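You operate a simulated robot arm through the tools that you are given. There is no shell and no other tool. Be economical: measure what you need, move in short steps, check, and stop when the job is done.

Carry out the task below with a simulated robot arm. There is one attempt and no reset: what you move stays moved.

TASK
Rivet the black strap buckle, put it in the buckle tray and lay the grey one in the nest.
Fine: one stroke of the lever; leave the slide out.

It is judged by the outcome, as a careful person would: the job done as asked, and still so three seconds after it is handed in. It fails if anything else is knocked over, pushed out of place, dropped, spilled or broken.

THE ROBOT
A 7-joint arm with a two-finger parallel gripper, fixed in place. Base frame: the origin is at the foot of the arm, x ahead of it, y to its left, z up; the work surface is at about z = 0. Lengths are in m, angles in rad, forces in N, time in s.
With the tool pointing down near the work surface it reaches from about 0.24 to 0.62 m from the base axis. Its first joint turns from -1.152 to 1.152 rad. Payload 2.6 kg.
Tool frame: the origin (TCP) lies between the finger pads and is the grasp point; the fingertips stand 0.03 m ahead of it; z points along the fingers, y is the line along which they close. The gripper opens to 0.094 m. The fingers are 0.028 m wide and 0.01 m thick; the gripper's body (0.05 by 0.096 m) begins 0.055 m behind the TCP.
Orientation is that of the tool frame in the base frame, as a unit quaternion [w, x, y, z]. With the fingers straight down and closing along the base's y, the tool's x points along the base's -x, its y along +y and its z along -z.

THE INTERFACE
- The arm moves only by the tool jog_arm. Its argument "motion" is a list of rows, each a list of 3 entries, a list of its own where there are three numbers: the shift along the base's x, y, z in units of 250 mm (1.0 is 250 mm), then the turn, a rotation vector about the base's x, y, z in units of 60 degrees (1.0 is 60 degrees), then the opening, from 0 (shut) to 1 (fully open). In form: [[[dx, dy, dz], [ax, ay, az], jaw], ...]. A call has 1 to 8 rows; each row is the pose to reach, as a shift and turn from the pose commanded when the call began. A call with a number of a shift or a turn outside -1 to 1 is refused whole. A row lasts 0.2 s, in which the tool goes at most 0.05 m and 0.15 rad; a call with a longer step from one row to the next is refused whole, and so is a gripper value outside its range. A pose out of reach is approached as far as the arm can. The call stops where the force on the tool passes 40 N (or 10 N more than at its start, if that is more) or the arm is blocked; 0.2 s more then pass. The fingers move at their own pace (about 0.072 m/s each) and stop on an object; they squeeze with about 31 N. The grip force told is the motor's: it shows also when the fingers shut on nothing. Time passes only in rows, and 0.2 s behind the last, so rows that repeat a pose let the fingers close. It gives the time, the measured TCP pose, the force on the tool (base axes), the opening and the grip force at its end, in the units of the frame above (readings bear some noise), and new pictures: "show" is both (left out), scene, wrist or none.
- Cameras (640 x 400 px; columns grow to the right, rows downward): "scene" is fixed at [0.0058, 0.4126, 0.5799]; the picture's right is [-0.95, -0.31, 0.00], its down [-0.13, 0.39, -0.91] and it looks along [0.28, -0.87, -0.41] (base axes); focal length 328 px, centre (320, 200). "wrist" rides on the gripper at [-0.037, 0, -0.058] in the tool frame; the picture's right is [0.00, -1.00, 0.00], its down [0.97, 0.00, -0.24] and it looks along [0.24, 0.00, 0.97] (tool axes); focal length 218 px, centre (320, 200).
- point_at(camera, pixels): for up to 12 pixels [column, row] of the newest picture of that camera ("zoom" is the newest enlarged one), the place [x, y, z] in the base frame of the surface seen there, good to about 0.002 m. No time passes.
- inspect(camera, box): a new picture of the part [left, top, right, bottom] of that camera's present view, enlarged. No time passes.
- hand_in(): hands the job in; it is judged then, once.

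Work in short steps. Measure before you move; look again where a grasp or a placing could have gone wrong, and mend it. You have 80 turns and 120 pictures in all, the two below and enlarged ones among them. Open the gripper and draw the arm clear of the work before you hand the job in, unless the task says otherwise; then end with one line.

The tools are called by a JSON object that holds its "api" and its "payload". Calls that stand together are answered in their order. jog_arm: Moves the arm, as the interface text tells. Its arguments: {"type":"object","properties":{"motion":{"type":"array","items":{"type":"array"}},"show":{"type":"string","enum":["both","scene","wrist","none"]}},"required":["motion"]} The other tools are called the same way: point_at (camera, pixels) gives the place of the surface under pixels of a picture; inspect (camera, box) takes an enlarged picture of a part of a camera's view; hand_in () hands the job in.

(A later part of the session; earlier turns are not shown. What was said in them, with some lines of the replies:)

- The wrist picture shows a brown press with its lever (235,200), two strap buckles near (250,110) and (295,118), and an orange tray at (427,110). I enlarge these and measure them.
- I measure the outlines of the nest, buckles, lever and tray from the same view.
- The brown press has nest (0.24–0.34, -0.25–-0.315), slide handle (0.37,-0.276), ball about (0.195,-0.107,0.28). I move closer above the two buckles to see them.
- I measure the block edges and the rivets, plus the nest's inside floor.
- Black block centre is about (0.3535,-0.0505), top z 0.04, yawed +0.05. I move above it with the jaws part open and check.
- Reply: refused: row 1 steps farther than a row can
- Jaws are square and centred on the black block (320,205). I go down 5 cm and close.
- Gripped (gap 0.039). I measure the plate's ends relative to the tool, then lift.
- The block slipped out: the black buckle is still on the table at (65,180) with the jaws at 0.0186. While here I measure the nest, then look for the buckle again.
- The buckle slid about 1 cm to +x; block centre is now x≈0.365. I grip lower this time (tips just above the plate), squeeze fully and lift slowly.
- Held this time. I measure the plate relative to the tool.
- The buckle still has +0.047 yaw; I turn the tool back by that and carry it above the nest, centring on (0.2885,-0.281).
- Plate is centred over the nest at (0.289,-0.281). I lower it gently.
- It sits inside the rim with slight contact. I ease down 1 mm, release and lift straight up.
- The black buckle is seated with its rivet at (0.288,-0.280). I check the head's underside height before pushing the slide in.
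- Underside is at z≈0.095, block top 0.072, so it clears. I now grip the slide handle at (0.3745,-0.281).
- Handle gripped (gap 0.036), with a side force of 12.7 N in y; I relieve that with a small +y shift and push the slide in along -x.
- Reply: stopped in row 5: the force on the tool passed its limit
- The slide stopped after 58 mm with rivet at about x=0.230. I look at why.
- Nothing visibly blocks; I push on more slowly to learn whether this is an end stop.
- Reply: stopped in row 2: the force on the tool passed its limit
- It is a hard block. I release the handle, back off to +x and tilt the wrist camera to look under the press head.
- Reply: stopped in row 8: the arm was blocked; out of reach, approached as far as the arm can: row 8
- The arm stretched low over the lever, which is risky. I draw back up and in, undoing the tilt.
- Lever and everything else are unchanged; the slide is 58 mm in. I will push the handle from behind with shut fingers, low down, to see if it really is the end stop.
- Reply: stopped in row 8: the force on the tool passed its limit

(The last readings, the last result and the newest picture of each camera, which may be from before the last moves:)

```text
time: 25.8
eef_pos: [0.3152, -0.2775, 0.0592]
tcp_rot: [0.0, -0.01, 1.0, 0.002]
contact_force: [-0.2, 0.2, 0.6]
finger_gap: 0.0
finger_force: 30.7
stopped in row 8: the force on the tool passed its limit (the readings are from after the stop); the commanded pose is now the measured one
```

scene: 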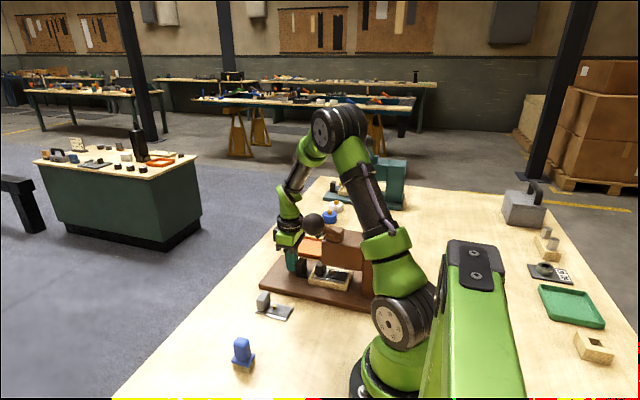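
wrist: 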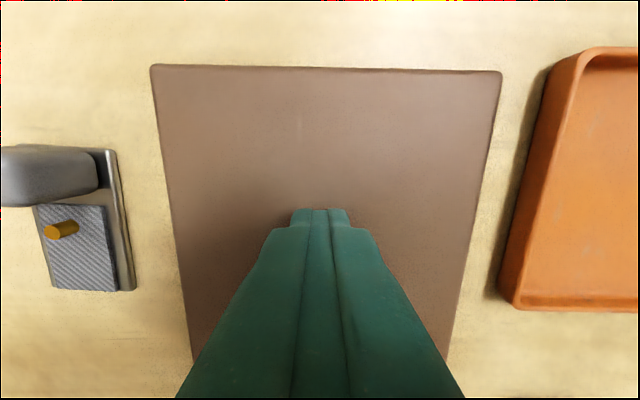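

The tool stopped at the same x (0.315) although the handle is now further in, so something on the arm is touching. I inspect.

{"api": "inspect", "payload": {"camera": "scene", "box": [250, 170, 390, 310]}}

{"api": "point_at", "payload": {"camera": "scene", "pixels": [[317, 273], [318, 268], [302, 270], [290, 235], [300, 238], [275, 238], [290, 222], [290, 208], [303, 170], [314, 224], [300, 215], [324, 275]]}}

```text
2.86 times, centred on (320, 240) of scene
```

zoom: 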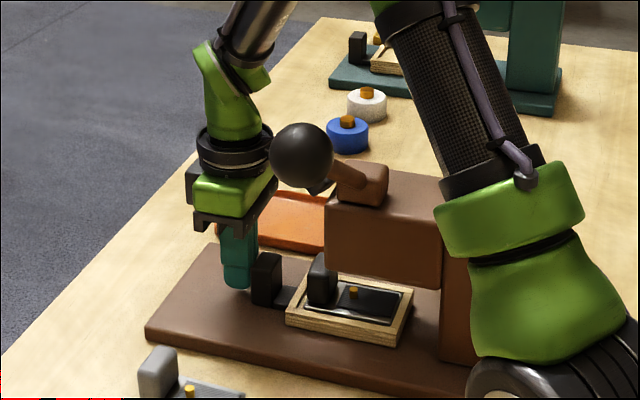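

```text
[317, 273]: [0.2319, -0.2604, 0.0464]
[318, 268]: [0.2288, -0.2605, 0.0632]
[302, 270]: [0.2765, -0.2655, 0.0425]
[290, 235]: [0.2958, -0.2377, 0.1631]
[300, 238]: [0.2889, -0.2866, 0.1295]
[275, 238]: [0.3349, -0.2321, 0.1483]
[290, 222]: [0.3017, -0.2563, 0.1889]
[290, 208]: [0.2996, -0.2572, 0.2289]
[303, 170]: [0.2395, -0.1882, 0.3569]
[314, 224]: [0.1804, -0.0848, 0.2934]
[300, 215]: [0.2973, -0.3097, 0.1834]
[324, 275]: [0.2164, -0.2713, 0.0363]
```

There is a wrist part beside the ball at about (321,236) sticking out toward the press head. I measure it.

{"api": "inspect", "payload": {"camera": "scene", "box": [280, 210, 350, 260]}}

{"api": "point_at", "payload": {"camera": "scene", "pixels": [[318, 237], [321, 236], [323, 234], [319, 239], [310, 237]]}}

```text
8.00 times, centred on (315, 235) of scene
```

zoom: 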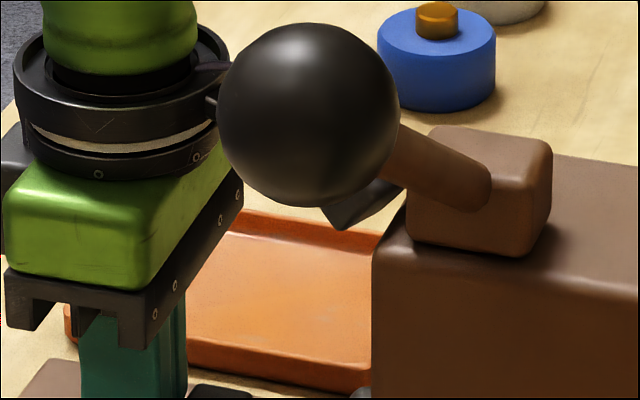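

```text
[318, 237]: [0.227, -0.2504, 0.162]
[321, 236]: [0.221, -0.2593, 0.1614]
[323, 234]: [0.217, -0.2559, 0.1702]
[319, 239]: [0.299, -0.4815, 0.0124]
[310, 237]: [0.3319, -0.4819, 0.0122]
```

It is a bracket on the wrist at (0.22,-0.255,0.162), touching the press head. I back off, raise, and turn the tool 90° about z so the bracket points sideways.

{"api": "jog_arm", "payload": {"motion": [[[0.05, 0, 0], [0, 0, 0], 0], [[0.2, 0, 0.05], [0, 0, 0], 0], [[0.3, 0, 0.2], [0, 0, 0.14], 0], [[0.3, 0, 0.36], [0, 0, 0.28], 0], [[0.3, 0, 0.36], [0, 0, 0.42], 0], [[0.3, 0, 0.36], [0, 0, 0.56], 0], [[0.3, 0, 0.36], [0, 0, 0.7], 0], [[0.3, 0, 0.36], [0, 0, 0.84], 0]], "show": "none"}}

{"api": "jog_arm", "payload": {"motion": [[[0, 0, 0], [0, 0, 0.14], 0], [[0, 0, 0], [0, 0, 0.28], 0], [[0, 0, 0], [0, 0, 0.42], 0], [[0, 0, 0], [0, 0, 0.56], 0], [[0, 0, 0], [0, 0, 0.66], 0]], "show": "both"}}

```text
time: 27.6
eef_pos: [0.3906, -0.2798, 0.1494]
tcp_rot: [0.0, -0.436, 0.9, 0.002]
contact_force: [-0.7, -0.3, 0.4]
finger_gap: 0.0001
finger_force: 31.1
```

```text
time: 28.8
eef_pos: [0.3903, -0.279, 0.1482]
tcp_rot: [0.001, 0.715, -0.7, -0.001]
contact_force: [0.3, -0.2, 0.3]
finger_gap: 0.0
finger_force: 30.9
```

scene: 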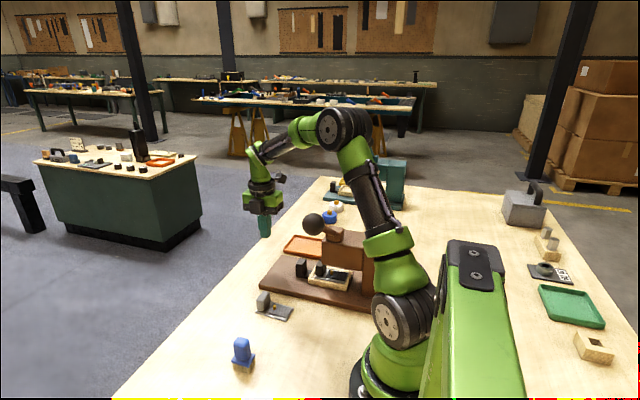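
wrist: 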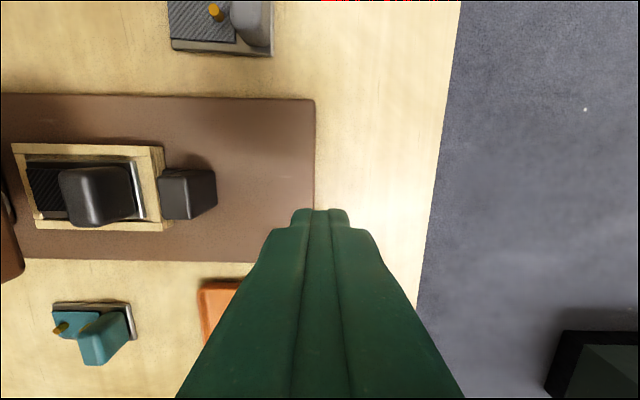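

Turned. Now down behind the handle (its rear face at x≈0.30) and push in again slowly.

{"api": "jog_arm", "payload": {"motion": [[[-0.1, -0.004, -0.12], [0, 0, 0], 0], [[-0.16, -0.004, -0.28], [0, 0, 0], 0], [[-0.18, -0.004, -0.372], [0, 0, 0], 0], [[-0.26, -0.004, -0.372], [0, 0, 0], 0], [[-0.32, -0.004, -0.372], [0, 0, 0], 0], [[-0.36, -0.004, -0.372], [0, 0, 0], 0], [[-0.4, -0.004, -0.372], [0, 0, 0], 0], [[-0.44, -0.004, -0.372], [0, 0, 0], 0]], "show": "both"}}

```text
time: 30.5
eef_pos: [0.2998, -0.2782, 0.0582]
tcp_rot: [-0.003, 0.717, -0.697, 0.008]
contact_force: [5.3, 0.5, -1.5]
finger_gap: 0.0
finger_force: 30.8
stopped in row 8: the force on the tool passed its limit (the readings are from after the stop); the commanded pose is now the measured one
```

scene: 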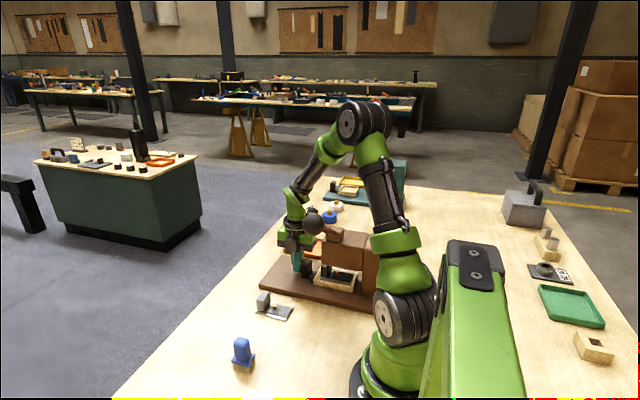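
wrist: 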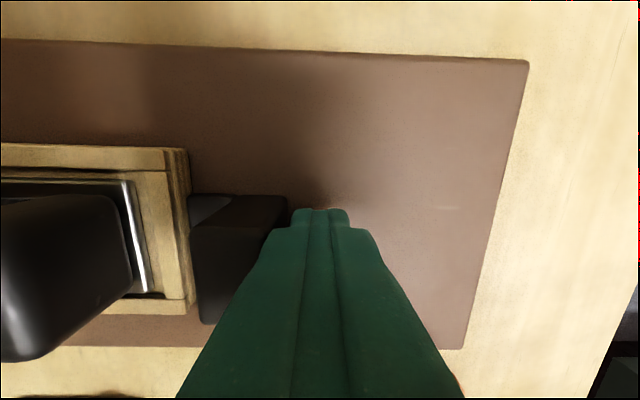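

The slide moved about 1 cm more and stopped. I check where the rivet now is.

{"api": "inspect", "payload": {"camera": "scene", "box": [265, 200, 385, 310]}}

{"api": "point_at", "payload": {"camera": "wrist", "pixels": [[280, 215], [192, 230], [180, 180], [240, 205], [285, 210]]}}

```text
3.64 times, centred on (325, 255) of scene
```

zoom: 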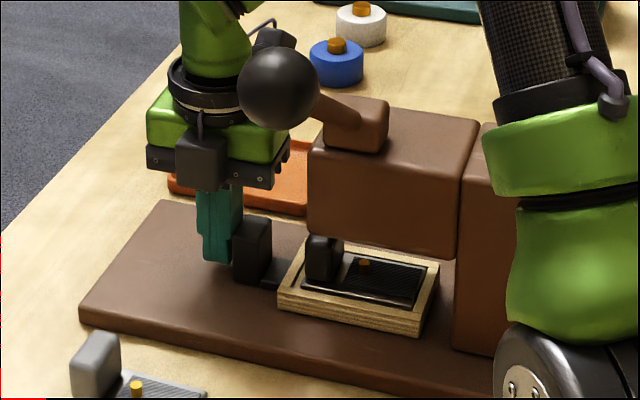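

```text
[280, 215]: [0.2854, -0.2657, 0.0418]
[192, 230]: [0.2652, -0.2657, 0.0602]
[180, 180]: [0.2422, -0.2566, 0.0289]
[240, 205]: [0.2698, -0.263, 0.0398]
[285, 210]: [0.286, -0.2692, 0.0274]
```

Rivet is now near x≈0.19, in line with the lever. One more gentle push to be sure it is at the stop.

{"api": "jog_arm", "payload": {"motion": [[[-0.01, 0, 0], [0, 0, 0], 0], [[-0.025, 0, 0], [0, 0, 0], 0], [[-0.04, 0, 0], [0, 0, 0], 0], [[-0.06, 0, 0], [0, 0, 0], 0]], "show": "none"}}

```text
time: 31.1
eef_pos: [0.2994, -0.2805, 0.0594]
tcp_rot: [-0.005, 0.721, -0.693, 0.014]
contact_force: [5.6, -1.5, -2.1]
finger_gap: 0.0
finger_force: 31.1
stopped in row 2: the force on the tool passed its limit (the readings are from after the stop); the commanded pose is now the measured one
```

It is at the stop. I now back off, raise high, and swing toward the lever ball (centre about (0.19,-0.101,0.281)).

{"api": "jog_arm", "payload": {"motion": [[[0.06, 0, 0], [0, 0, 0], 0], [[0.16, 0, 0.1], [0, 0, -0.01], 0], [[0.16, 0, 0.28], [0, 0, -0.02], 0], [[0.16, 0, 0.46], [0, 0, -0.02], 0], [[0.16, 0, 0.64], [0, 0, -0.02], 0.27], [[0.16, 0, 0.82], [0, 0, -0.02], 0.27], [[0.16, 0, 1.0], [0, 0, -0.02], 0.27]], "show": "none"}}

{"api": "jog_arm", "payload": {"motion": [[[0, 0.1, 0.14], [0, 0, 0], 0.27], [[-0.02, 0.24, 0.28], [0, 0, 0], 0.27], [[-0.08, 0.38, 0.36], [0, 0, 0], 0.27], [[-0.18, 0.52, 0.36], [0, 0, 0], 0.27], [[-0.28, 0.64, 0.36], [0, 0, 0], 0.27], [[-0.4, 0.72, 0.36], [0, 0, 0], 0.27], [[-0.5, 0.72, 0.36], [0, 0, 0], 0.27], [[-0.59, 0.72, 0.36], [0, 0, 0], 0.27]], "show": "both"}}

```text
time: 32.7
eef_pos: [0.338, -0.2783, 0.3092]
tcp_rot: [-0.005, 0.713, -0.701, 0.014]
contact_force: [1.2, 0.0, 0.5]
finger_gap: 0.0257
finger_force: 0.1
```

```text
time: 34.5
eef_pos: [0.1907, -0.0987, 0.3995]
tcp_rot: [-0.005, 0.713, -0.701, 0.014]
contact_force: [0.9, -0.6, -0.6]
finger_gap: 0.0256
finger_force: 0.1
```

scene: 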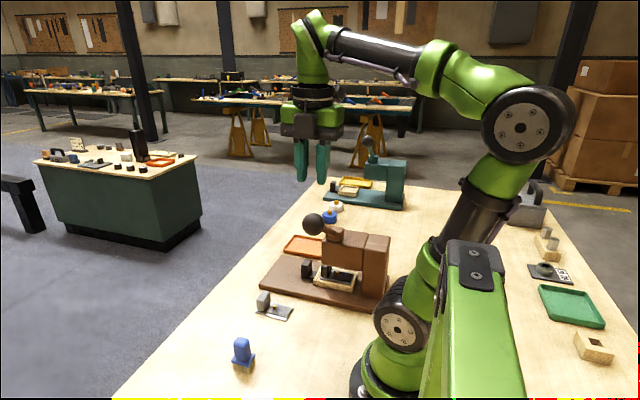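
wrist: 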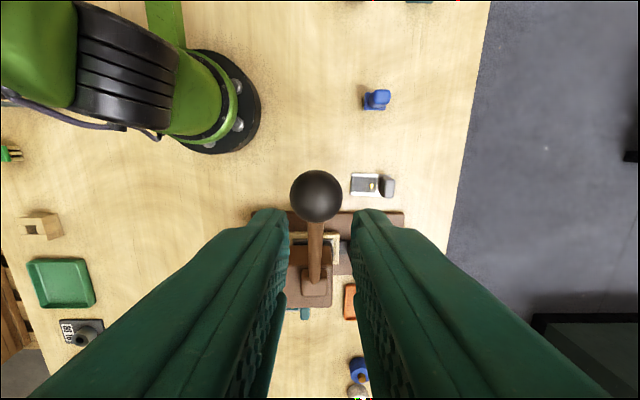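

The tool reaches over the ball, which is nearly centred at (316,196). I measure it.

{"api": "point_at", "payload": {"camera": "wrist", "pixels": [[316, 196], [316, 176], [316, 216], [296, 196], [336, 196], [315, 230], [313, 262], [316, 284], [316, 186]]}}

```text
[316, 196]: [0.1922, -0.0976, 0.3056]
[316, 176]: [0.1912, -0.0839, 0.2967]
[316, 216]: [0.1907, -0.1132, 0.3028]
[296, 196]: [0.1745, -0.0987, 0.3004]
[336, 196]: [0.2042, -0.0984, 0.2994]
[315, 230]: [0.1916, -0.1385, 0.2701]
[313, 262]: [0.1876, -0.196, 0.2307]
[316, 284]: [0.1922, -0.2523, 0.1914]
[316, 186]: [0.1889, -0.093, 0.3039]
```

Ball top is (0.1905,-0.101,0.306), between the fingertips. I press it down along its arc in one slow stroke.

{"api": "jog_arm", "payload": {"motion": [[[0, -0.005, -0.158], [0, 0, 0], 0.27], [[0, -0.005, -0.258], [0, 0, 0], 0.27], [[0, 0.027, -0.318], [0, 0, 0], 0.27], [[0, 0.059, -0.386], [0, 0, 0], 0.27], [[0, 0.087, -0.458], [0, 0, 0], 0.27], [[0, 0.111, -0.542], [0, 0, 0], 0.27], [[0, 0.123, -0.622], [0, 0, 0], 0.27], [[0, 0.127, -0.704], [0, 0, 0], 0.27]], "show": "both"}}

```text
time: 36.3
eef_pos: [0.1916, -0.0682, 0.2221]
tcp_rot: [-0.005, 0.713, -0.701, 0.014]
contact_force: [-1.9, -0.2, 2.1]
finger_gap: 0.0264
finger_force: 1.2
```

scene: 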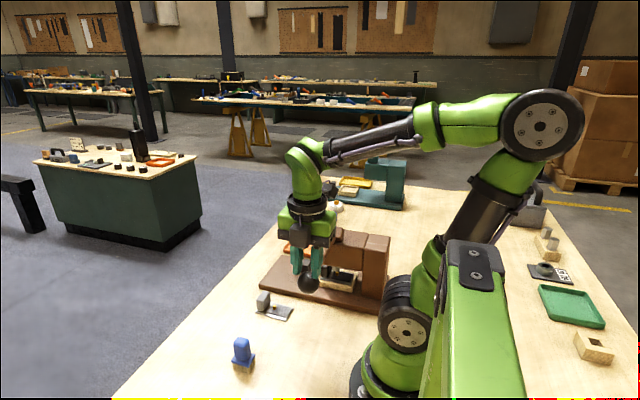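
wrist: 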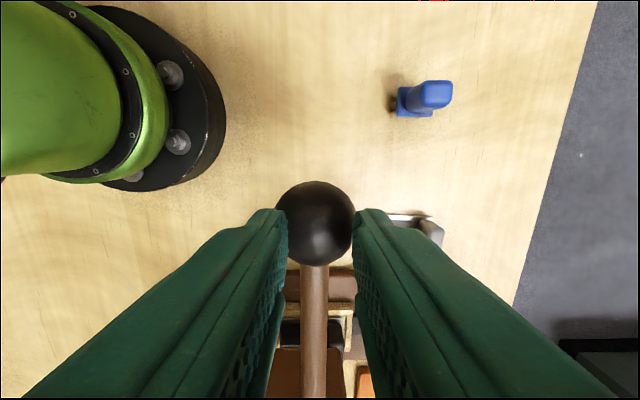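

The ball is following between the tips, lever about level. I continue down until the stop is felt.

{"api": "jog_arm", "payload": {"motion": [[[0, -0.003, -0.064], [0, 0, 0], 0.27], [[0, -0.01, -0.128], [0, 0, 0], 0.27], [[0, -0.024, -0.192], [0, 0, 0], 0.27], [[0, -0.043, -0.256], [0, 0, 0], 0.27], [[0, -0.068, -0.32], [0, 0, 0], 0.27]], "show": "both"}}

```text
time: 37.5
eef_pos: [0.1903, -0.0832, 0.1416]
tcp_rot: [-0.005, 0.712, -0.702, 0.013]
contact_force: [-2.1, 1.0, 7.8]
finger_gap: 0.0268
finger_force: 1.2
```

scene: 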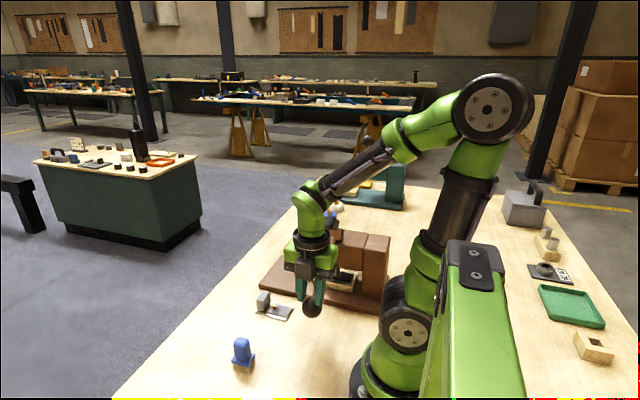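
wrist: 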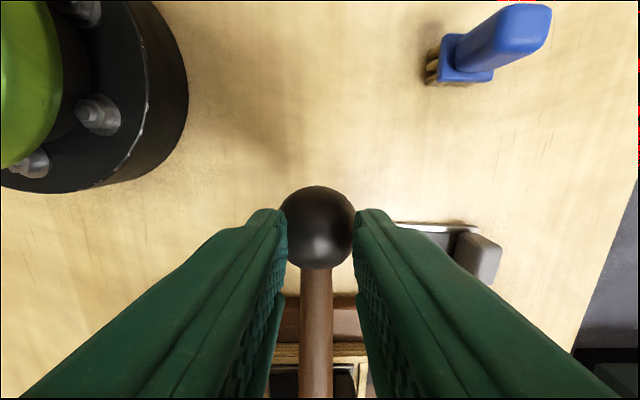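

Force is building (7.8 N); I continue the same stroke down in small steps until it stops.

{"api": "jog_arm", "payload": {"motion": [[[0, -0.015, -0.03], [0, 0, 0], 0.27], [[0, -0.034, -0.06], [0, 0, 0], 0.27], [[0, -0.053, -0.09], [0, 0, 0], 0.27], [[0, -0.075, -0.12], [0, 0, 0], 0.27], [[0, -0.1, -0.15], [0, 0, 0], 0.27], [[0, -0.125, -0.18], [0, 0, 0], 0.27]], "show": "both"}}

```text
time: 37.8
eef_pos: [0.1901, -0.0856, 0.1407]
tcp_rot: [-0.005, 0.71, -0.704, 0.012]
contact_force: [-12.7, -0.2, 16.4]
finger_gap: 0.0321
finger_force: 6.0
stopped in row 1: the force on the tool passed its limit (the readings are from after the stop); the commanded pose is now the measured one
```

scene: 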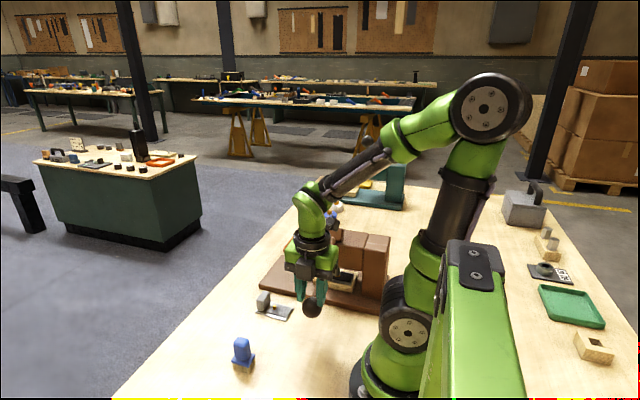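
wrist: 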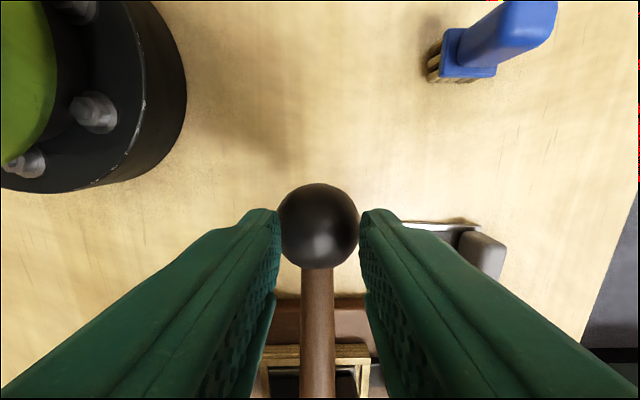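

The lever reached its bottom stop. I ease back up along the arc, letting it return.

{"api": "jog_arm", "payload": {"motion": [[[0, 0.012, 0.06], [0, 0, 0], 0.27], [[0, 0.035, 0.16], [0, 0, 0], 0.27], [[0, 0.06, 0.28], [0, 0, 0], 0.27], [[0, 0.065, 0.4], [0, 0, 0], 0.27]], "show": "both"}}

```text
time: 38.8
eef_pos: [0.189, -0.0705, 0.2412]
tcp_rot: [-0.007, 0.712, -0.702, 0.013]
contact_force: [-0.4, -0.4, 1.4]
finger_gap: 0.0257
finger_force: 0.5
```

scene: 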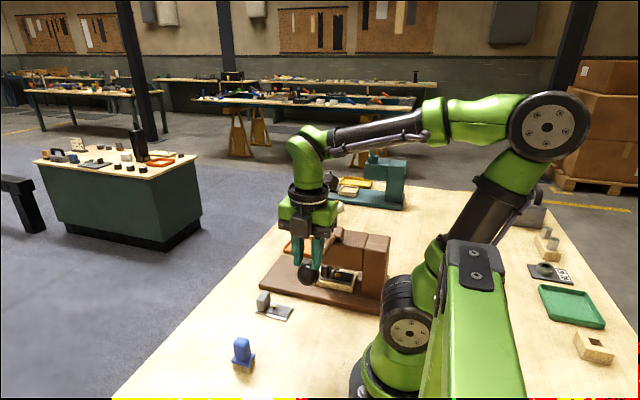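
wrist: 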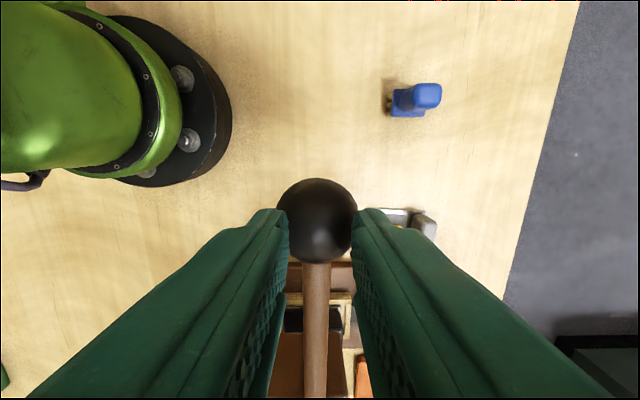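

The lever springs back with the tool. I continue up to its rest and off it.

{"api": "jog_arm", "payload": {"motion": [[[0, -0.01, 0.09], [0, 0, 0], 0.27], [[0, -0.04, 0.2], [0, 0, 0], 0.27], [[0, -0.09, 0.31], [0, 0, 0], 0.27], [[0, -0.12, 0.4], [0, 0, 0], 0.27], [[0, -0.12, 0.54], [0, 0, 0], 0.27], [[0.1, -0.12, 0.64], [0, 0, 0], 0.27], [[0.25, -0.16, 0.64], [0, 0, 0], 0.27]], "show": "both"}}

```text
time: 40.4
eef_pos: [0.2533, -0.1111, 0.4018]
tcp_rot: [-0.005, 0.711, -0.703, 0.014]
contact_force: [-0.2, 0.8, 0.8]
finger_gap: 0.0253
finger_force: 0.0
```

scene: 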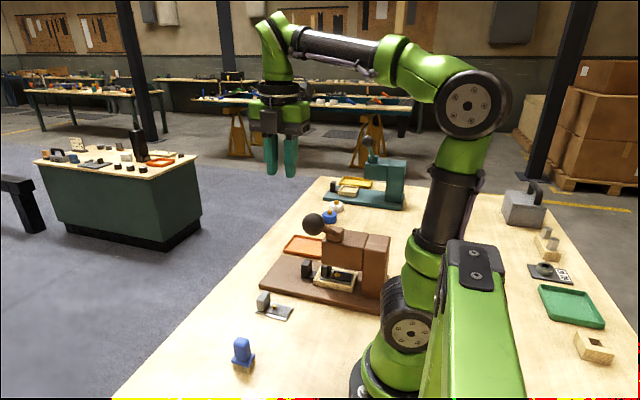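
wrist: 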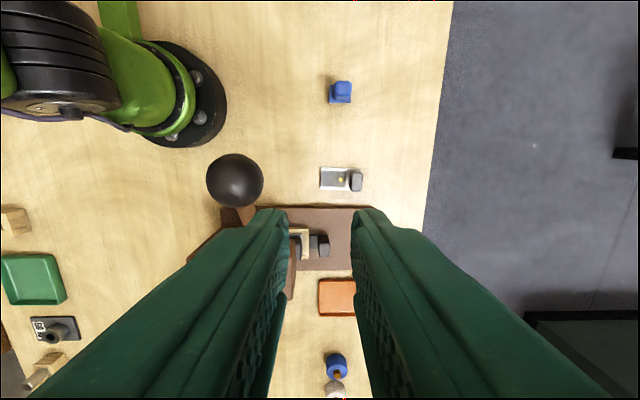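

The lever is back up. I check the rivet.

{"api": "inspect", "payload": {"camera": "scene", "box": [290, 240, 370, 300]}}

```text
6.67 times, centred on (330, 270) of scene
```

zoom: 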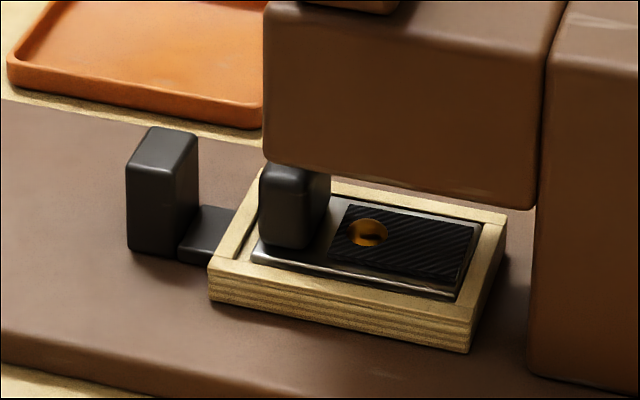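

The rivet is flattened. I go above the slide handle and measure it to pull it out.

{"api": "jog_arm", "payload": {"motion": [[[0.06, -0.14, -0.05], [0, 0, -0.005], 0.36], [[0.12, -0.3, -0.15], [0, 0, -0.01], 0.36], [[0.14, -0.46, -0.25], [0, 0, -0.02], 0.36], [[0.14, -0.6, -0.36], [0, 0, -0.02], 0.36], [[0.12, -0.68, -0.5], [0, 0, -0.02], 0.36], [[0.1, -0.68, -0.64], [0, 0, -0.02], 0.36], [[0.1, -0.68, -0.8], [0, 0, -0.02], 0.36]], "show": "both"}}

```text
time: 42.0
eef_pos: [0.2797, -0.2801, 0.1983]
tcp_rot: [0.005, -0.704, 0.71, -0.014]
contact_force: [-0.1, -0.1, -0.5]
finger_gap: 0.0338
finger_force: 0.1
```

scene: 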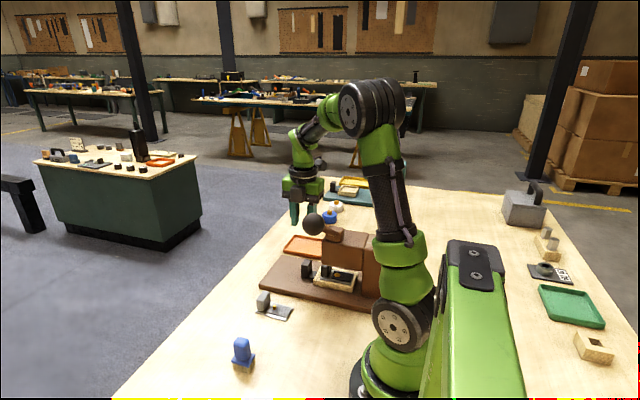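
wrist: 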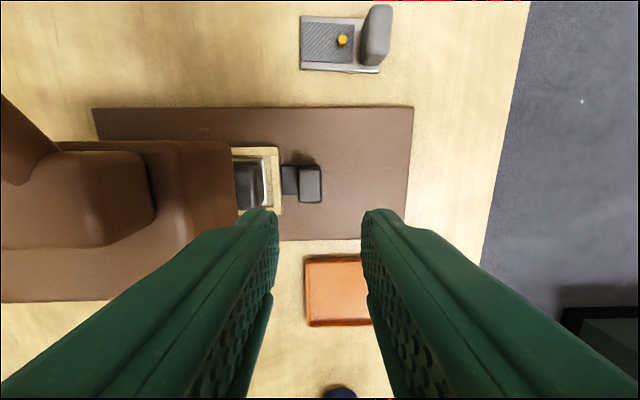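

{"api": "point_at", "payload": {"camera": "wrist", "pixels": [[301, 185], [321, 185], [311, 185], [311, 168], [311, 200], [281, 180], [278, 165], [290, 180], [240, 180], [260, 185]]}}

```text
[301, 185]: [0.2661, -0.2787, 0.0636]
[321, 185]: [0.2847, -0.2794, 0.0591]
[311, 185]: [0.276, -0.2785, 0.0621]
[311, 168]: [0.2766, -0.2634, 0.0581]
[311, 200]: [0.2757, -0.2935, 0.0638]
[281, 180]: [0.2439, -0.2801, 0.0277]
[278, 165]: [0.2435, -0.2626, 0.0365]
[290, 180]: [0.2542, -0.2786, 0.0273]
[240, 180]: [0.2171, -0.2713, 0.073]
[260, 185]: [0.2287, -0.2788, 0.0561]
```

Handle spans x 0.266–0.286, nest edge at 0.2437. I lower astride the handle and grip it.

{"api": "jog_arm", "payload": {"motion": [[[-0.012, 0, -0.15], [0, 0, 0], 0.36], [[-0.012, 0, -0.3], [0, 0, 0], 0.36], [[-0.012, 0, -0.42], [0, 0, 0], 0.36], [[-0.012, 0, -0.5], [0, 0, 0], 0.36], [[-0.012, 0, -0.54], [0, 0, 0], 0.36], [[-0.012, 0, -0.54], [0, 0, 0], 0], [[-0.012, 0, -0.54], [0, 0, 0], 0]], "show": "wrist"}}

```text
time: 43.6
eef_pos: [0.2767, -0.2803, 0.0669]
tcp_rot: [0.006, -0.705, 0.709, -0.015]
contact_force: [-3.7, 2.4, 23.8]
finger_gap: 0.0227
finger_force: 45.3
```

wrist: 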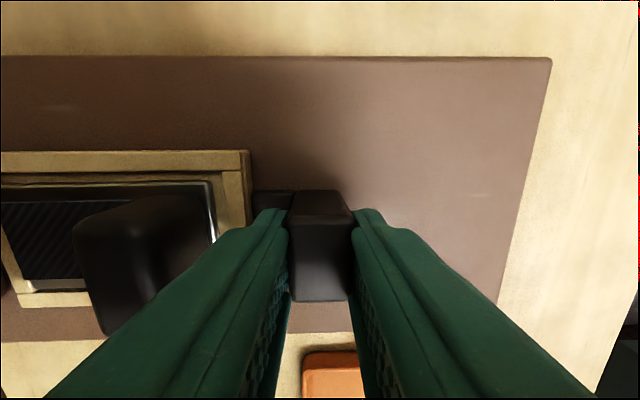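

Gripped; an upward force of 24 N suggests a touch below, so I ease up 3 mm and pull out along +x.

{"api": "jog_arm", "payload": {"motion": [[[0, 0, 0.014], [0, 0, 0], 0], [[0.06, 0, 0.014], [0, 0, 0], 0], [[0.13, 0, 0.014], [0, 0, 0], 0], [[0.2, 0, 0.014], [0, 0, 0], 0], [[0.27, 0, 0.014], [0, 0, 0], 0], [[0.33, 0, 0.014], [0, 0, 0], 0], [[0.37, 0, 0.014], [0, 0, 0], 0], [[0.4, 0, 0.014], [0, 0, 0], 0]], "show": "both"}}

```text
time: 45.4
eef_pos: [0.3736, -0.2803, 0.066]
tcp_rot: [0.004, -0.703, 0.711, -0.01]
contact_force: [-12.3, -4.1, -19.7]
finger_gap: 0.0218
finger_force: 45.0
```

scene: 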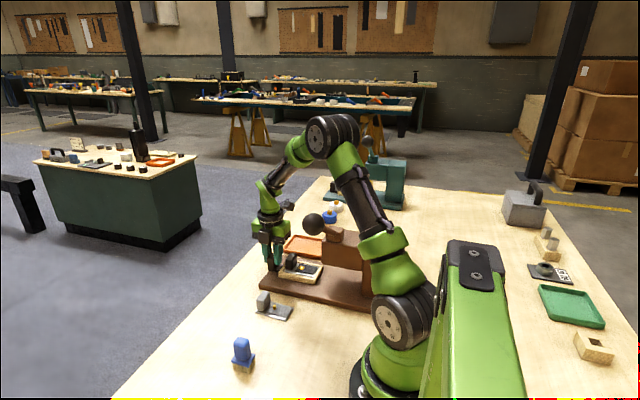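
wrist: 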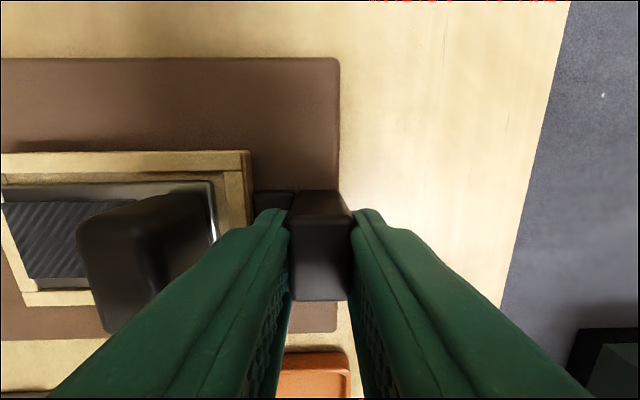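

Slide is out to its stop. I open a little, lift, and turn the tool back 90° to grip the riveted buckle.

{"api": "jog_arm", "payload": {"motion": [[[-0.012, 0, -0.01], [0, 0, 0], 0.1], [[-0.012, 0, -0.01], [0, 0, 0], 0.36], [[-0.012, 0, -0.01], [0, 0, 0], 0.36], [[-0.012, 0, 0.08], [0, 0, 0], 0.36], [[-0.012, 0, 0.24], [0, 0, 0], 0.36], [[-0.06, 0, 0.4], [0, 0, -0.14], 0.5], [[-0.14, 0, 0.5], [0, 0, -0.28], 0.66], [[-0.2, 0, 0.5], [0, 0, -0.42], 0.66]], "show": "none"}}

{"api": "jog_arm", "payload": {"motion": [[[0, 0, 0], [0, 0, -0.14], 0.66], [[0, 0, 0], [0, 0, -0.28], 0.66], [[0, 0, 0], [0, 0, -0.42], 0.66], [[0, 0, 0], [0, 0, -0.56], 0.66], [[0, 0, 0], [0, 0, -0.7], 0.66], [[0, 0, 0], [0, 0, -0.84], 0.66], [[0, 0, 0], [0, 0, -0.98], 0.66], [[0, 0, 0], [0, 0, -1.0], 0.66]], "show": "both"}}

```text
time: 47.2
eef_pos: [0.3247, -0.2805, 0.1937]
tcp_rot: [0.003, -0.532, 0.847, -0.014]
contact_force: [0.3, 0.1, 0.2]
finger_gap: 0.0619
finger_force: 0.1
```

```text
time: 49.0
eef_pos: [0.3254, -0.2797, 0.1942]
tcp_rot: [-0.004, -0.036, 0.999, -0.014]
contact_force: [0.7, 0.5, 0.2]
finger_gap: 0.0621
finger_force: 0.0
```

scene: 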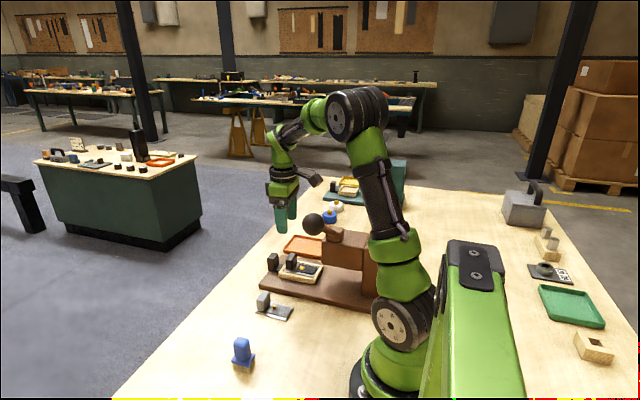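
wrist: 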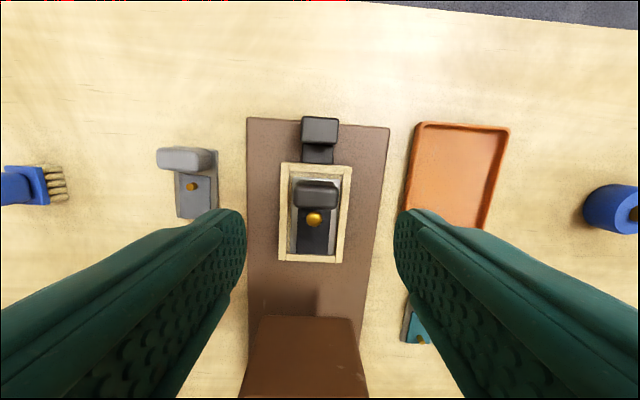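

{"api": "point_at", "payload": {"camera": "wrist", "pixels": [[317, 195], [317, 183], [317, 203], [296, 193], [338, 195], [298, 245], [337, 250], [315, 220], [416, 128], [507, 130], [485, 222], [330, 120]]}}

```text
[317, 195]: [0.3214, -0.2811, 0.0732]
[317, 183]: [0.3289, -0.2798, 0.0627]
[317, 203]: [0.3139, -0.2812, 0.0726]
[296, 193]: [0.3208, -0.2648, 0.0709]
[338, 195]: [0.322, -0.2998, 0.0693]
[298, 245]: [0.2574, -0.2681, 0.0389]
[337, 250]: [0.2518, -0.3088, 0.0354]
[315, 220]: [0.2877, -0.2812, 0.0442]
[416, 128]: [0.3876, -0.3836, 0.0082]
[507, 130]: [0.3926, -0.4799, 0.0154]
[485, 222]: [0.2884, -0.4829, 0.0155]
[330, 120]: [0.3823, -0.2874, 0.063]
```

Block centre is (0.3205,-0.281). I square the tool and descend to grip it as before.

{"api": "jog_arm", "payload": {"motion": [[[-0.013, -0.003, -0.1], [0.027, -0.008, -0.069], 0.66], [[-0.024, -0.005, -0.24], [0.027, -0.008, -0.069], 0.66], [[-0.024, -0.005, -0.38], [0.027, -0.008, -0.069], 0.66], [[-0.024, -0.005, -0.46], [0.027, -0.008, -0.069], 0.66], [[-0.024, -0.005, -0.493], [0.027, -0.008, -0.069], 0.66], [[-0.024, -0.005, -0.493], [0.027, -0.008, -0.069], 0], [[-0.024, -0.005, -0.493], [0.027, -0.008, -0.069], 0], [[-0.024, -0.005, -0.493], [0.027, -0.008, -0.069], 0]], "show": "wrist"}}

```text
time: 50.8
eef_pos: [0.3199, -0.2817, 0.0704]
tcp_rot: [-0.001, -0.002, 1.0, 0.001]
contact_force: [-0.1, 0.0, 0.3]
finger_gap: 0.0435
finger_force: 30.7
```

wrist: 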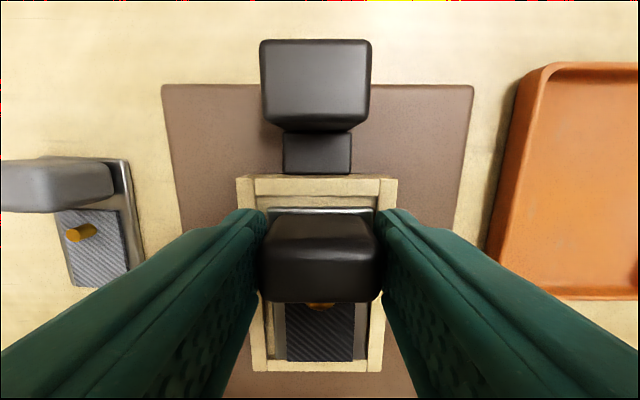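

Gripped (0.0435). I lift slowly and carry it toward the orange buckle tray.

{"api": "jog_arm", "payload": {"motion": [[[0, 0, 0.02], [0, 0, 0], 0], [[0, 0, 0.06], [0, 0, 0], 0], [[0, 0, 0.12], [0, 0, 0], 0], [[0, 0, 0.19], [0, 0, 0], 0], [[0.01, -0.06, 0.24], [0, 0, 0], 0], [[0.04, -0.16, 0.24], [0, 0, 0], 0], [[0.08, -0.27, 0.24], [0, 0, 0], 0], [[0.11, -0.38, 0.24], [0, 0, 0], 0]], "show": "none"}}

{"api": "jog_arm", "payload": {"motion": [[[0.03, -0.1, 0], [0, 0, 0], 0], [[0.05, -0.18, -0.02], [0, 0, 0], 0], [[0.05, -0.229, -0.06], [0, 0, 0], 0], [[0.05, -0.229, -0.1], [0, 0, 0], 0]], "show": "both"}}

```text
time: 52.6
eef_pos: [0.3472, -0.3768, 0.1306]
tcp_rot: [0.0, -0.002, 1.0, -0.001]
contact_force: [0.0, -0.2, -1.3]
finger_gap: 0.0436
finger_force: 31.3
```

```text
time: 53.6
eef_pos: [0.3592, -0.4333, 0.105]
tcp_rot: [0.0, -0.002, 1.0, -0.001]
contact_force: [0.6, -0.3, -1.2]
finger_gap: 0.0438
finger_force: 31.3
```

scene: 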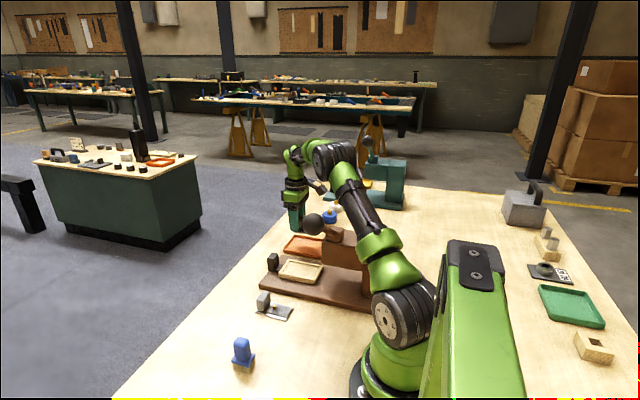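
wrist: 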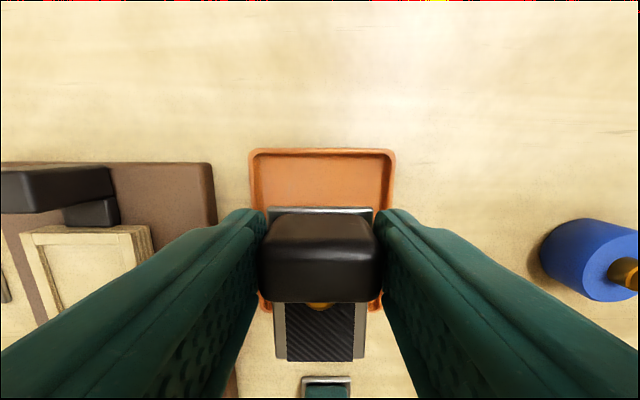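

{"api": "point_at", "payload": {"camera": "wrist", "pixels": [[320, 210], [320, 358], [320, 152], [320, 158], [258, 180], [384, 180], [320, 185], [268, 307], [264, 300], [277, 340], [365, 340]]}}

```text
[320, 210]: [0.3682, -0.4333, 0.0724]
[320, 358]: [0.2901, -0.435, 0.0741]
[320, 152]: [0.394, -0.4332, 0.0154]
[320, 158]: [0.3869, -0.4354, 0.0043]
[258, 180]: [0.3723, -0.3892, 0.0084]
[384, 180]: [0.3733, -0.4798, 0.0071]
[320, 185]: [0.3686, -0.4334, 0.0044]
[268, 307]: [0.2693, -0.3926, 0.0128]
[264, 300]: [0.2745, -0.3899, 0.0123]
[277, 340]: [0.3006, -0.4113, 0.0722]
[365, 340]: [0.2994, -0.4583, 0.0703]
```

The plate lies well inside the tray's inner bounds (x 0.274–0.389, y -0.39–-0.48). I lower to the floor and release.

{"api": "jog_arm", "payload": {"motion": [[[0, 0, -0.09], [0, 0, 0], 0], [[0, 0, -0.17], [0, 0, 0], 0], [[0, 0, -0.22], [0, 0, 0], 0], [[0, 0, -0.24], [0, 0, 0], 0], [[0, 0, -0.25], [0, 0, 0], 0]], "show": "none"}}

{"api": "jog_arm", "payload": {"motion": [[[0, 0, 0], [0, 0, 0], 0.58], [[0, 0, 0], [0, 0, 0], 0.58], [[0, 0, 0.08], [0, 0, 0], 0.58], [[0, 0, 0.24], [0, 0, 0], 0.58], [[0, 0, 0.42], [0, 0, 0], 0.58], [[0, 0.12, 0.56], [0, 0, 0], 0.58]], "show": "both"}}

```text
time: 54.8
eef_pos: [0.3593, -0.4343, 0.0436]
tcp_rot: [0.0, -0.001, 1.0, 0.0]
contact_force: [-0.2, 1.7, 4.5]
finger_gap: 0.044
finger_force: 31.2
```

```text
time: 56.2
eef_pos: [0.3599, -0.4025, 0.1838]
tcp_rot: [-0.001, -0.002, 1.0, 0.0]
contact_force: [0.0, -0.9, -1.2]
finger_gap: 0.0546
finger_force: 0.0
```

scene: 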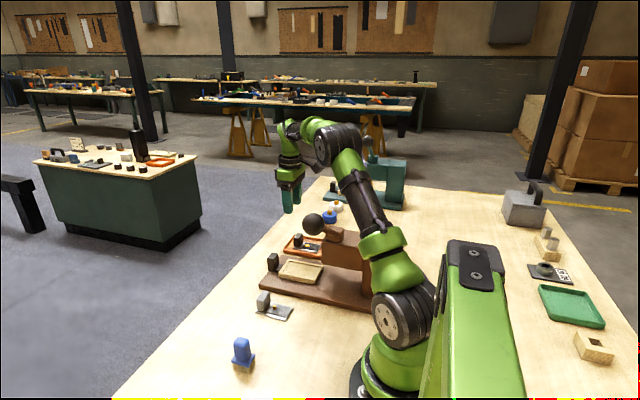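
wrist: 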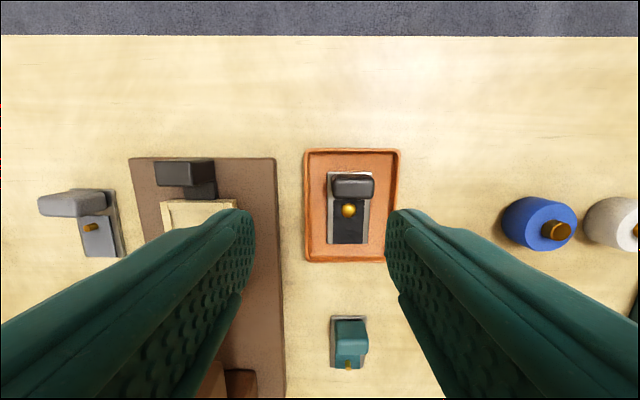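

The black buckle lies in the tray. Now I move toward the grey one at about (0.338,-0.147).

{"api": "jog_arm", "payload": {"motion": [[[-0.01, 0.15, 0], [0, 0, 0], 0.66], [[-0.02, 0.32, -0.03], [0, 0, 0], 0.66], [[-0.04, 0.49, -0.06], [0, 0, 0], 0.66], [[-0.06, 0.66, -0.1], [0, 0, -0.02], 0.66], [[-0.08, 0.83, -0.15], [0, 0, -0.04], 0.66], [[-0.088, 0.95, -0.22], [0, 0, -0.055], 0.66], [[-0.088, 1.0, -0.3], [0, 0, -0.055], 0.66]], "show": "wrist"}}

```text
time: 57.8
eef_pos: [0.3373, -0.1522, 0.1082]
tcp_rot: [-0.001, 0.028, 1.0, 0.0]
contact_force: [0.8, -1.0, 0.3]
finger_gap: 0.0617
finger_force: 0.1
```

wrist: 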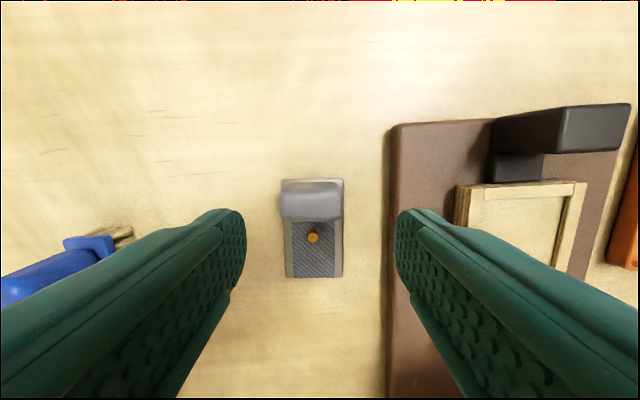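

{"api": "point_at", "payload": {"camera": "wrist", "pixels": [[311, 192], [311, 205], [311, 214], [282, 205], [340, 205], [290, 270], [340, 270], [287, 182], [341, 182], [315, 277]]}}

```text
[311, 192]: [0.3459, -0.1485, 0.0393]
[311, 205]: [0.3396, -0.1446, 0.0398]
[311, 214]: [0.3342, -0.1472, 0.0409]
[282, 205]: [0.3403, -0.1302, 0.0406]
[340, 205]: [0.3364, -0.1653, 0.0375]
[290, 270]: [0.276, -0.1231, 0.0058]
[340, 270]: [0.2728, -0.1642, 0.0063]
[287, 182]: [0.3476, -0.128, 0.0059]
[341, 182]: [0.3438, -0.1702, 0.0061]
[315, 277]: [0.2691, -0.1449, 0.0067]
```

Grey block centre is (0.339,-0.148), yaw ≈ -0.06. I descend and grip low.

{"api": "jog_arm", "payload": {"motion": [[[0.006, 0.018, -0.1], [0, 0, -0.008], 0.66], [[0.006, 0.018, -0.2], [0, 0, -0.008], 0.66], [[0.006, 0.018, -0.26], [0, 0, -0.008], 0.66], [[0.006, 0.018, -0.279], [0, 0, -0.008], 0.66], [[0.006, 0.018, -0.279], [0, 0, -0.008], 0], [[0.006, 0.018, -0.279], [0, 0, -0.008], 0], [[0.006, 0.018, -0.279], [0, 0, -0.008], 0], [[0.006, 0.018, -0.279], [0, 0, -0.008], 0]], "show": "none"}}

{"api": "jog_arm", "payload": {"motion": [[[0, 0, 0.02], [0, 0, 0], 0], [[0, 0, 0.05], [0, 0, 0], 0], [[0, 0, 0.1], [0, 0, 0], 0], [[0, 0, 0.16], [0, 0, 0], 0], [[0, 0, 0.23], [0, 0, 0.02], 0], [[0, -0.05, 0.3], [0, 0, 0.04], 0], [[-0.01, -0.13, 0.35], [0, 0, 0.06], 0], [[-0.03, -0.22, 0.35], [0, 0, 0.06], 0]], "show": "wrist"}}

```text
time: 59.6
eef_pos: [0.3373, -0.1486, 0.038]
tcp_rot: [-0.001, 0.032, 0.999, 0.0]
contact_force: [-0.6, 0.0, -1.6]
finger_gap: 0.0435
finger_force: 31.3
```

```text
time: 61.4
eef_pos: [0.3325, -0.2025, 0.1257]
tcp_rot: [-0.001, 0.0, 1.0, 0.001]
contact_force: [-0.4, -0.1, -0.9]
finger_gap: 0.0438
finger_force: 31.0
```

wrist: 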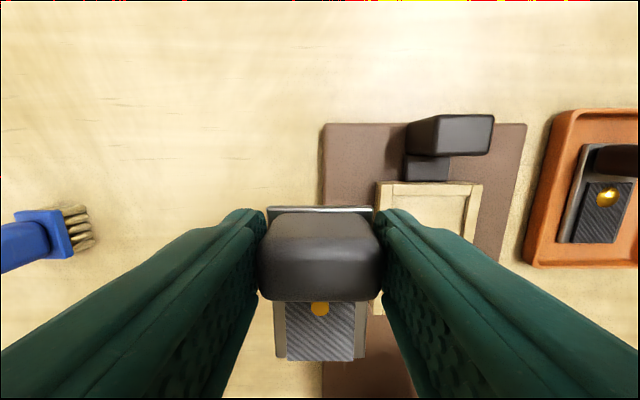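

Grey is held. I measure its plate against the tool and the nest.

{"api": "point_at", "payload": {"camera": "wrist", "pixels": [[300, 209], [345, 209], [320, 360], [276, 350], [364, 350], [275, 315], [369, 315], [270, 210], [371, 209], [388, 205], [430, 189], [470, 190]]}}

```text
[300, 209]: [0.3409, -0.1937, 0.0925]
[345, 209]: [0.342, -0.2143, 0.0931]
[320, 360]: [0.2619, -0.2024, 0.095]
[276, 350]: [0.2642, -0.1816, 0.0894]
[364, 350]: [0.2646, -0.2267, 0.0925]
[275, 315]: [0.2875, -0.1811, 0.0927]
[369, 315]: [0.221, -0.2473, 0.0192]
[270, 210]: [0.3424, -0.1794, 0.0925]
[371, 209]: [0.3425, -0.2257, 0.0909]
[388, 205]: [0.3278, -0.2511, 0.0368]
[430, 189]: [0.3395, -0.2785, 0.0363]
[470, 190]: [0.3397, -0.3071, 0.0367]
```

I carry it over the nest (plate centre to (0.2885,-0.281)).

{"api": "jog_arm", "payload": {"motion": [[[-0.01, -0.08, 0], [0, 0, -0.008], 0], [[-0.03, -0.18, 0], [0, 0, -0.016], 0], [[-0.05, -0.27, 0], [0, 0, -0.016], 0], [[-0.055, -0.31, 0], [0, 0, -0.016], 0], [[-0.055, -0.31, 0], [0, 0, -0.016], 0]], "show": "wrist"}}

```text
time: 62.6
eef_pos: [0.3167, -0.2821, 0.1249]
tcp_rot: [-0.001, 0.008, 1.0, 0.0]
contact_force: [0.2, 0.1, -0.3]
finger_gap: 0.0437
finger_force: 30.6
```

wrist: 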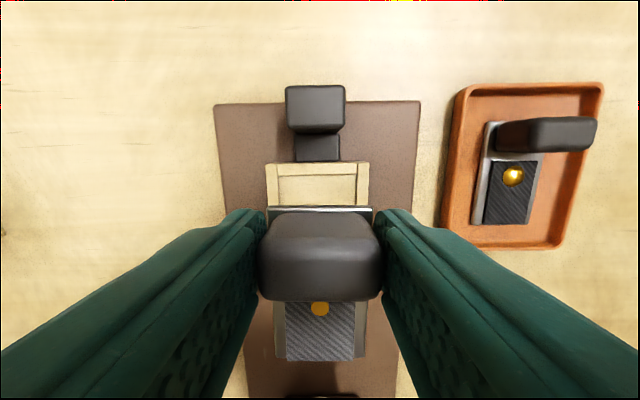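

{"api": "point_at", "payload": {"camera": "wrist", "pixels": [[300, 209], [345, 209], [320, 360], [277, 350], [363, 350], [270, 210], [371, 209], [279, 185], [357, 185], [320, 178], [277, 185], [359, 185]]}}

```text
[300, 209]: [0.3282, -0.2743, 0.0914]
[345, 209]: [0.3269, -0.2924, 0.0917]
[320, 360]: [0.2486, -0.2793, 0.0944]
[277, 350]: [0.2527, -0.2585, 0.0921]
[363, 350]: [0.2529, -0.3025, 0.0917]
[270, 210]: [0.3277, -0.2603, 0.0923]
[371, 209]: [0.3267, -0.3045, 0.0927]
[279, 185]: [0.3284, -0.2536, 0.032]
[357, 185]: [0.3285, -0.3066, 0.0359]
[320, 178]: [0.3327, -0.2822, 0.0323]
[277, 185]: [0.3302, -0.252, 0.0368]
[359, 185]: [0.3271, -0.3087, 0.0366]
```

Centred within about 1 mm. I lower it into the nest, release and lift clear.

{"api": "jog_arm", "payload": {"motion": [[[0.003, 0.004, -0.08], [0, 0, 0], 0], [[0.003, 0.004, -0.14], [0, 0, 0], 0], [[0.003, 0.004, -0.18], [0, 0, 0], 0], [[0.003, 0.004, -0.2], [0, 0, 0], 0], [[0.003, 0.004, -0.212], [0, 0, 0], 0], [[0.003, 0.004, -0.22], [0, 0, 0], 0]], "show": "wrist"}}

```text
time: 64.0
eef_pos: [0.3193, -0.28, 0.0703]
tcp_rot: [0.0, 0.008, 1.0, 0.0]
contact_force: [-0.2, 1.8, 0.9]
finger_gap: 0.0437
finger_force: 30.6
```

wrist: 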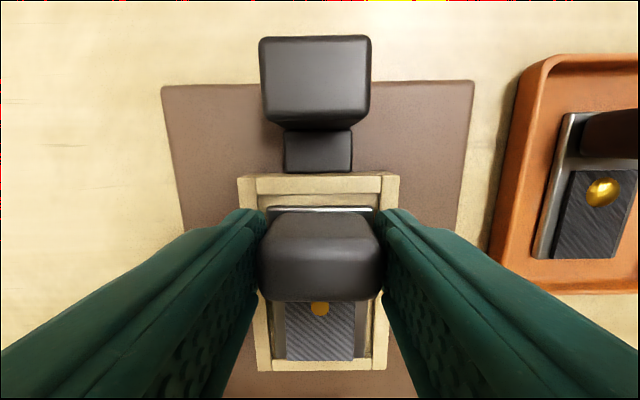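

{"api": "jog_arm", "payload": {"motion": [[[0, 0, -0.003], [0, 0, 0], 0.58], [[0, 0, -0.003], [0, 0, 0], 0.6], [[0, 0, 0.06], [0, 0, 0], 0.6], [[0, 0, 0.2], [0, 0, 0], 0.6], [[0.04, 0, 0.38], [0, 0, 0], 0.8], [[0.06, 0, 0.56], [0, 0, 0], 1], [[0.06, 0, 0.74], [0, 0, 0], 1]], "show": "both"}}

```text
time: 65.6
eef_pos: [0.3331, -0.2788, 0.2553]
tcp_rot: [-0.001, 0.008, 1.0, -0.001]
contact_force: [-0.2, -0.2, 0.6]
finger_gap: 0.0941
finger_force: 0.1
```

scene: 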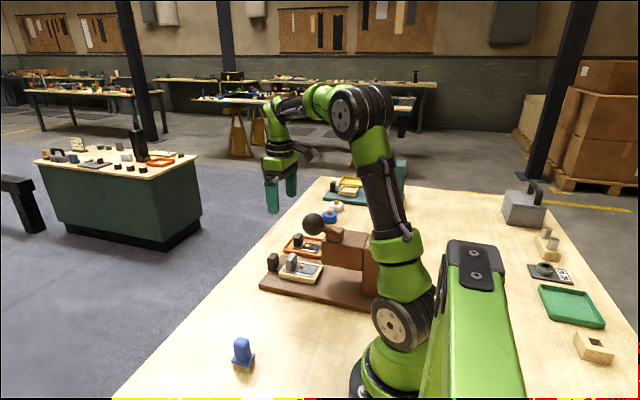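
wrist: 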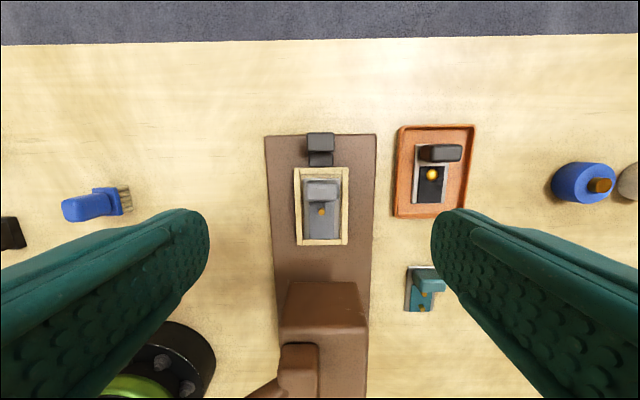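

{"api": "inspect", "payload": {"camera": "wrist", "box": [260, 115, 480, 255]}}

{"api": "inspect", "payload": {"camera": "scene", "box": [250, 200, 390, 310]}}

{"api": "point_at", "payload": {"camera": "wrist", "pixels": [[307, 232], [337, 232], [322, 237], [320, 140], [322, 178], [308, 185], [338, 178]]}}

```text
2.86 times, centred on (370, 185) of wrist
```

zoom: 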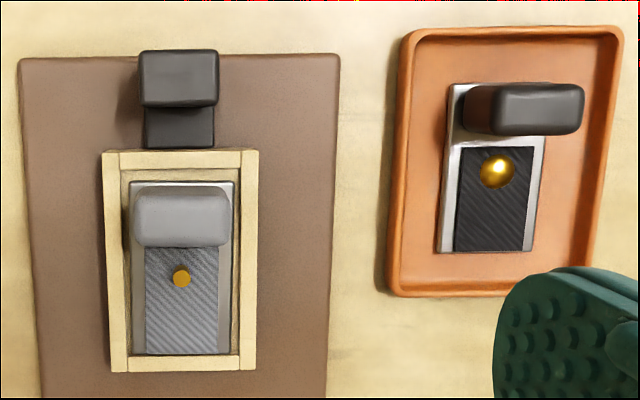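

```text
3.64 times, centred on (320, 255) of scene
```

zoom: 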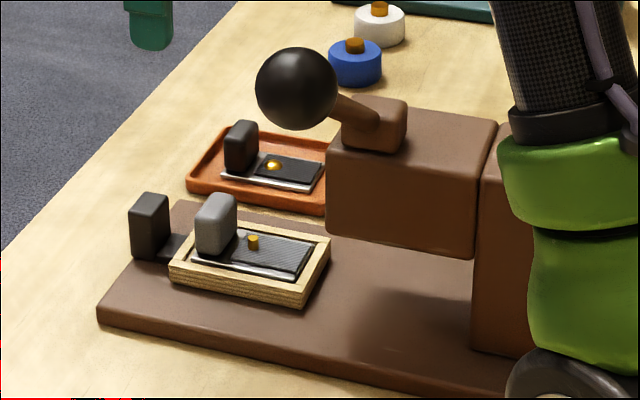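

```text
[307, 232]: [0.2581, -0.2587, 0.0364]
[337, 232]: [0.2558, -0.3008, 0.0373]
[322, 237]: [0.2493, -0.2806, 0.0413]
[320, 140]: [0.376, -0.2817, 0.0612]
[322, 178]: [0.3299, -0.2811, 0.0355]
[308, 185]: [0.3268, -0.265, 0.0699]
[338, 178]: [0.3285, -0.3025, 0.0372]
```

The black buckle is riveted and in the tray, the grey one is flat in the nest, the slide is out and the lever is up. The arm is clear and open, so I hand in.

{"api": "hand_in", "payload": {}}

```text
The job is handed in.
```

The black buckle was riveted with one stroke of the lever and put in the orange buckle tray. The grey buckle lies in the nest, the slide is out, and the arm is clear of the work with the gripper open.
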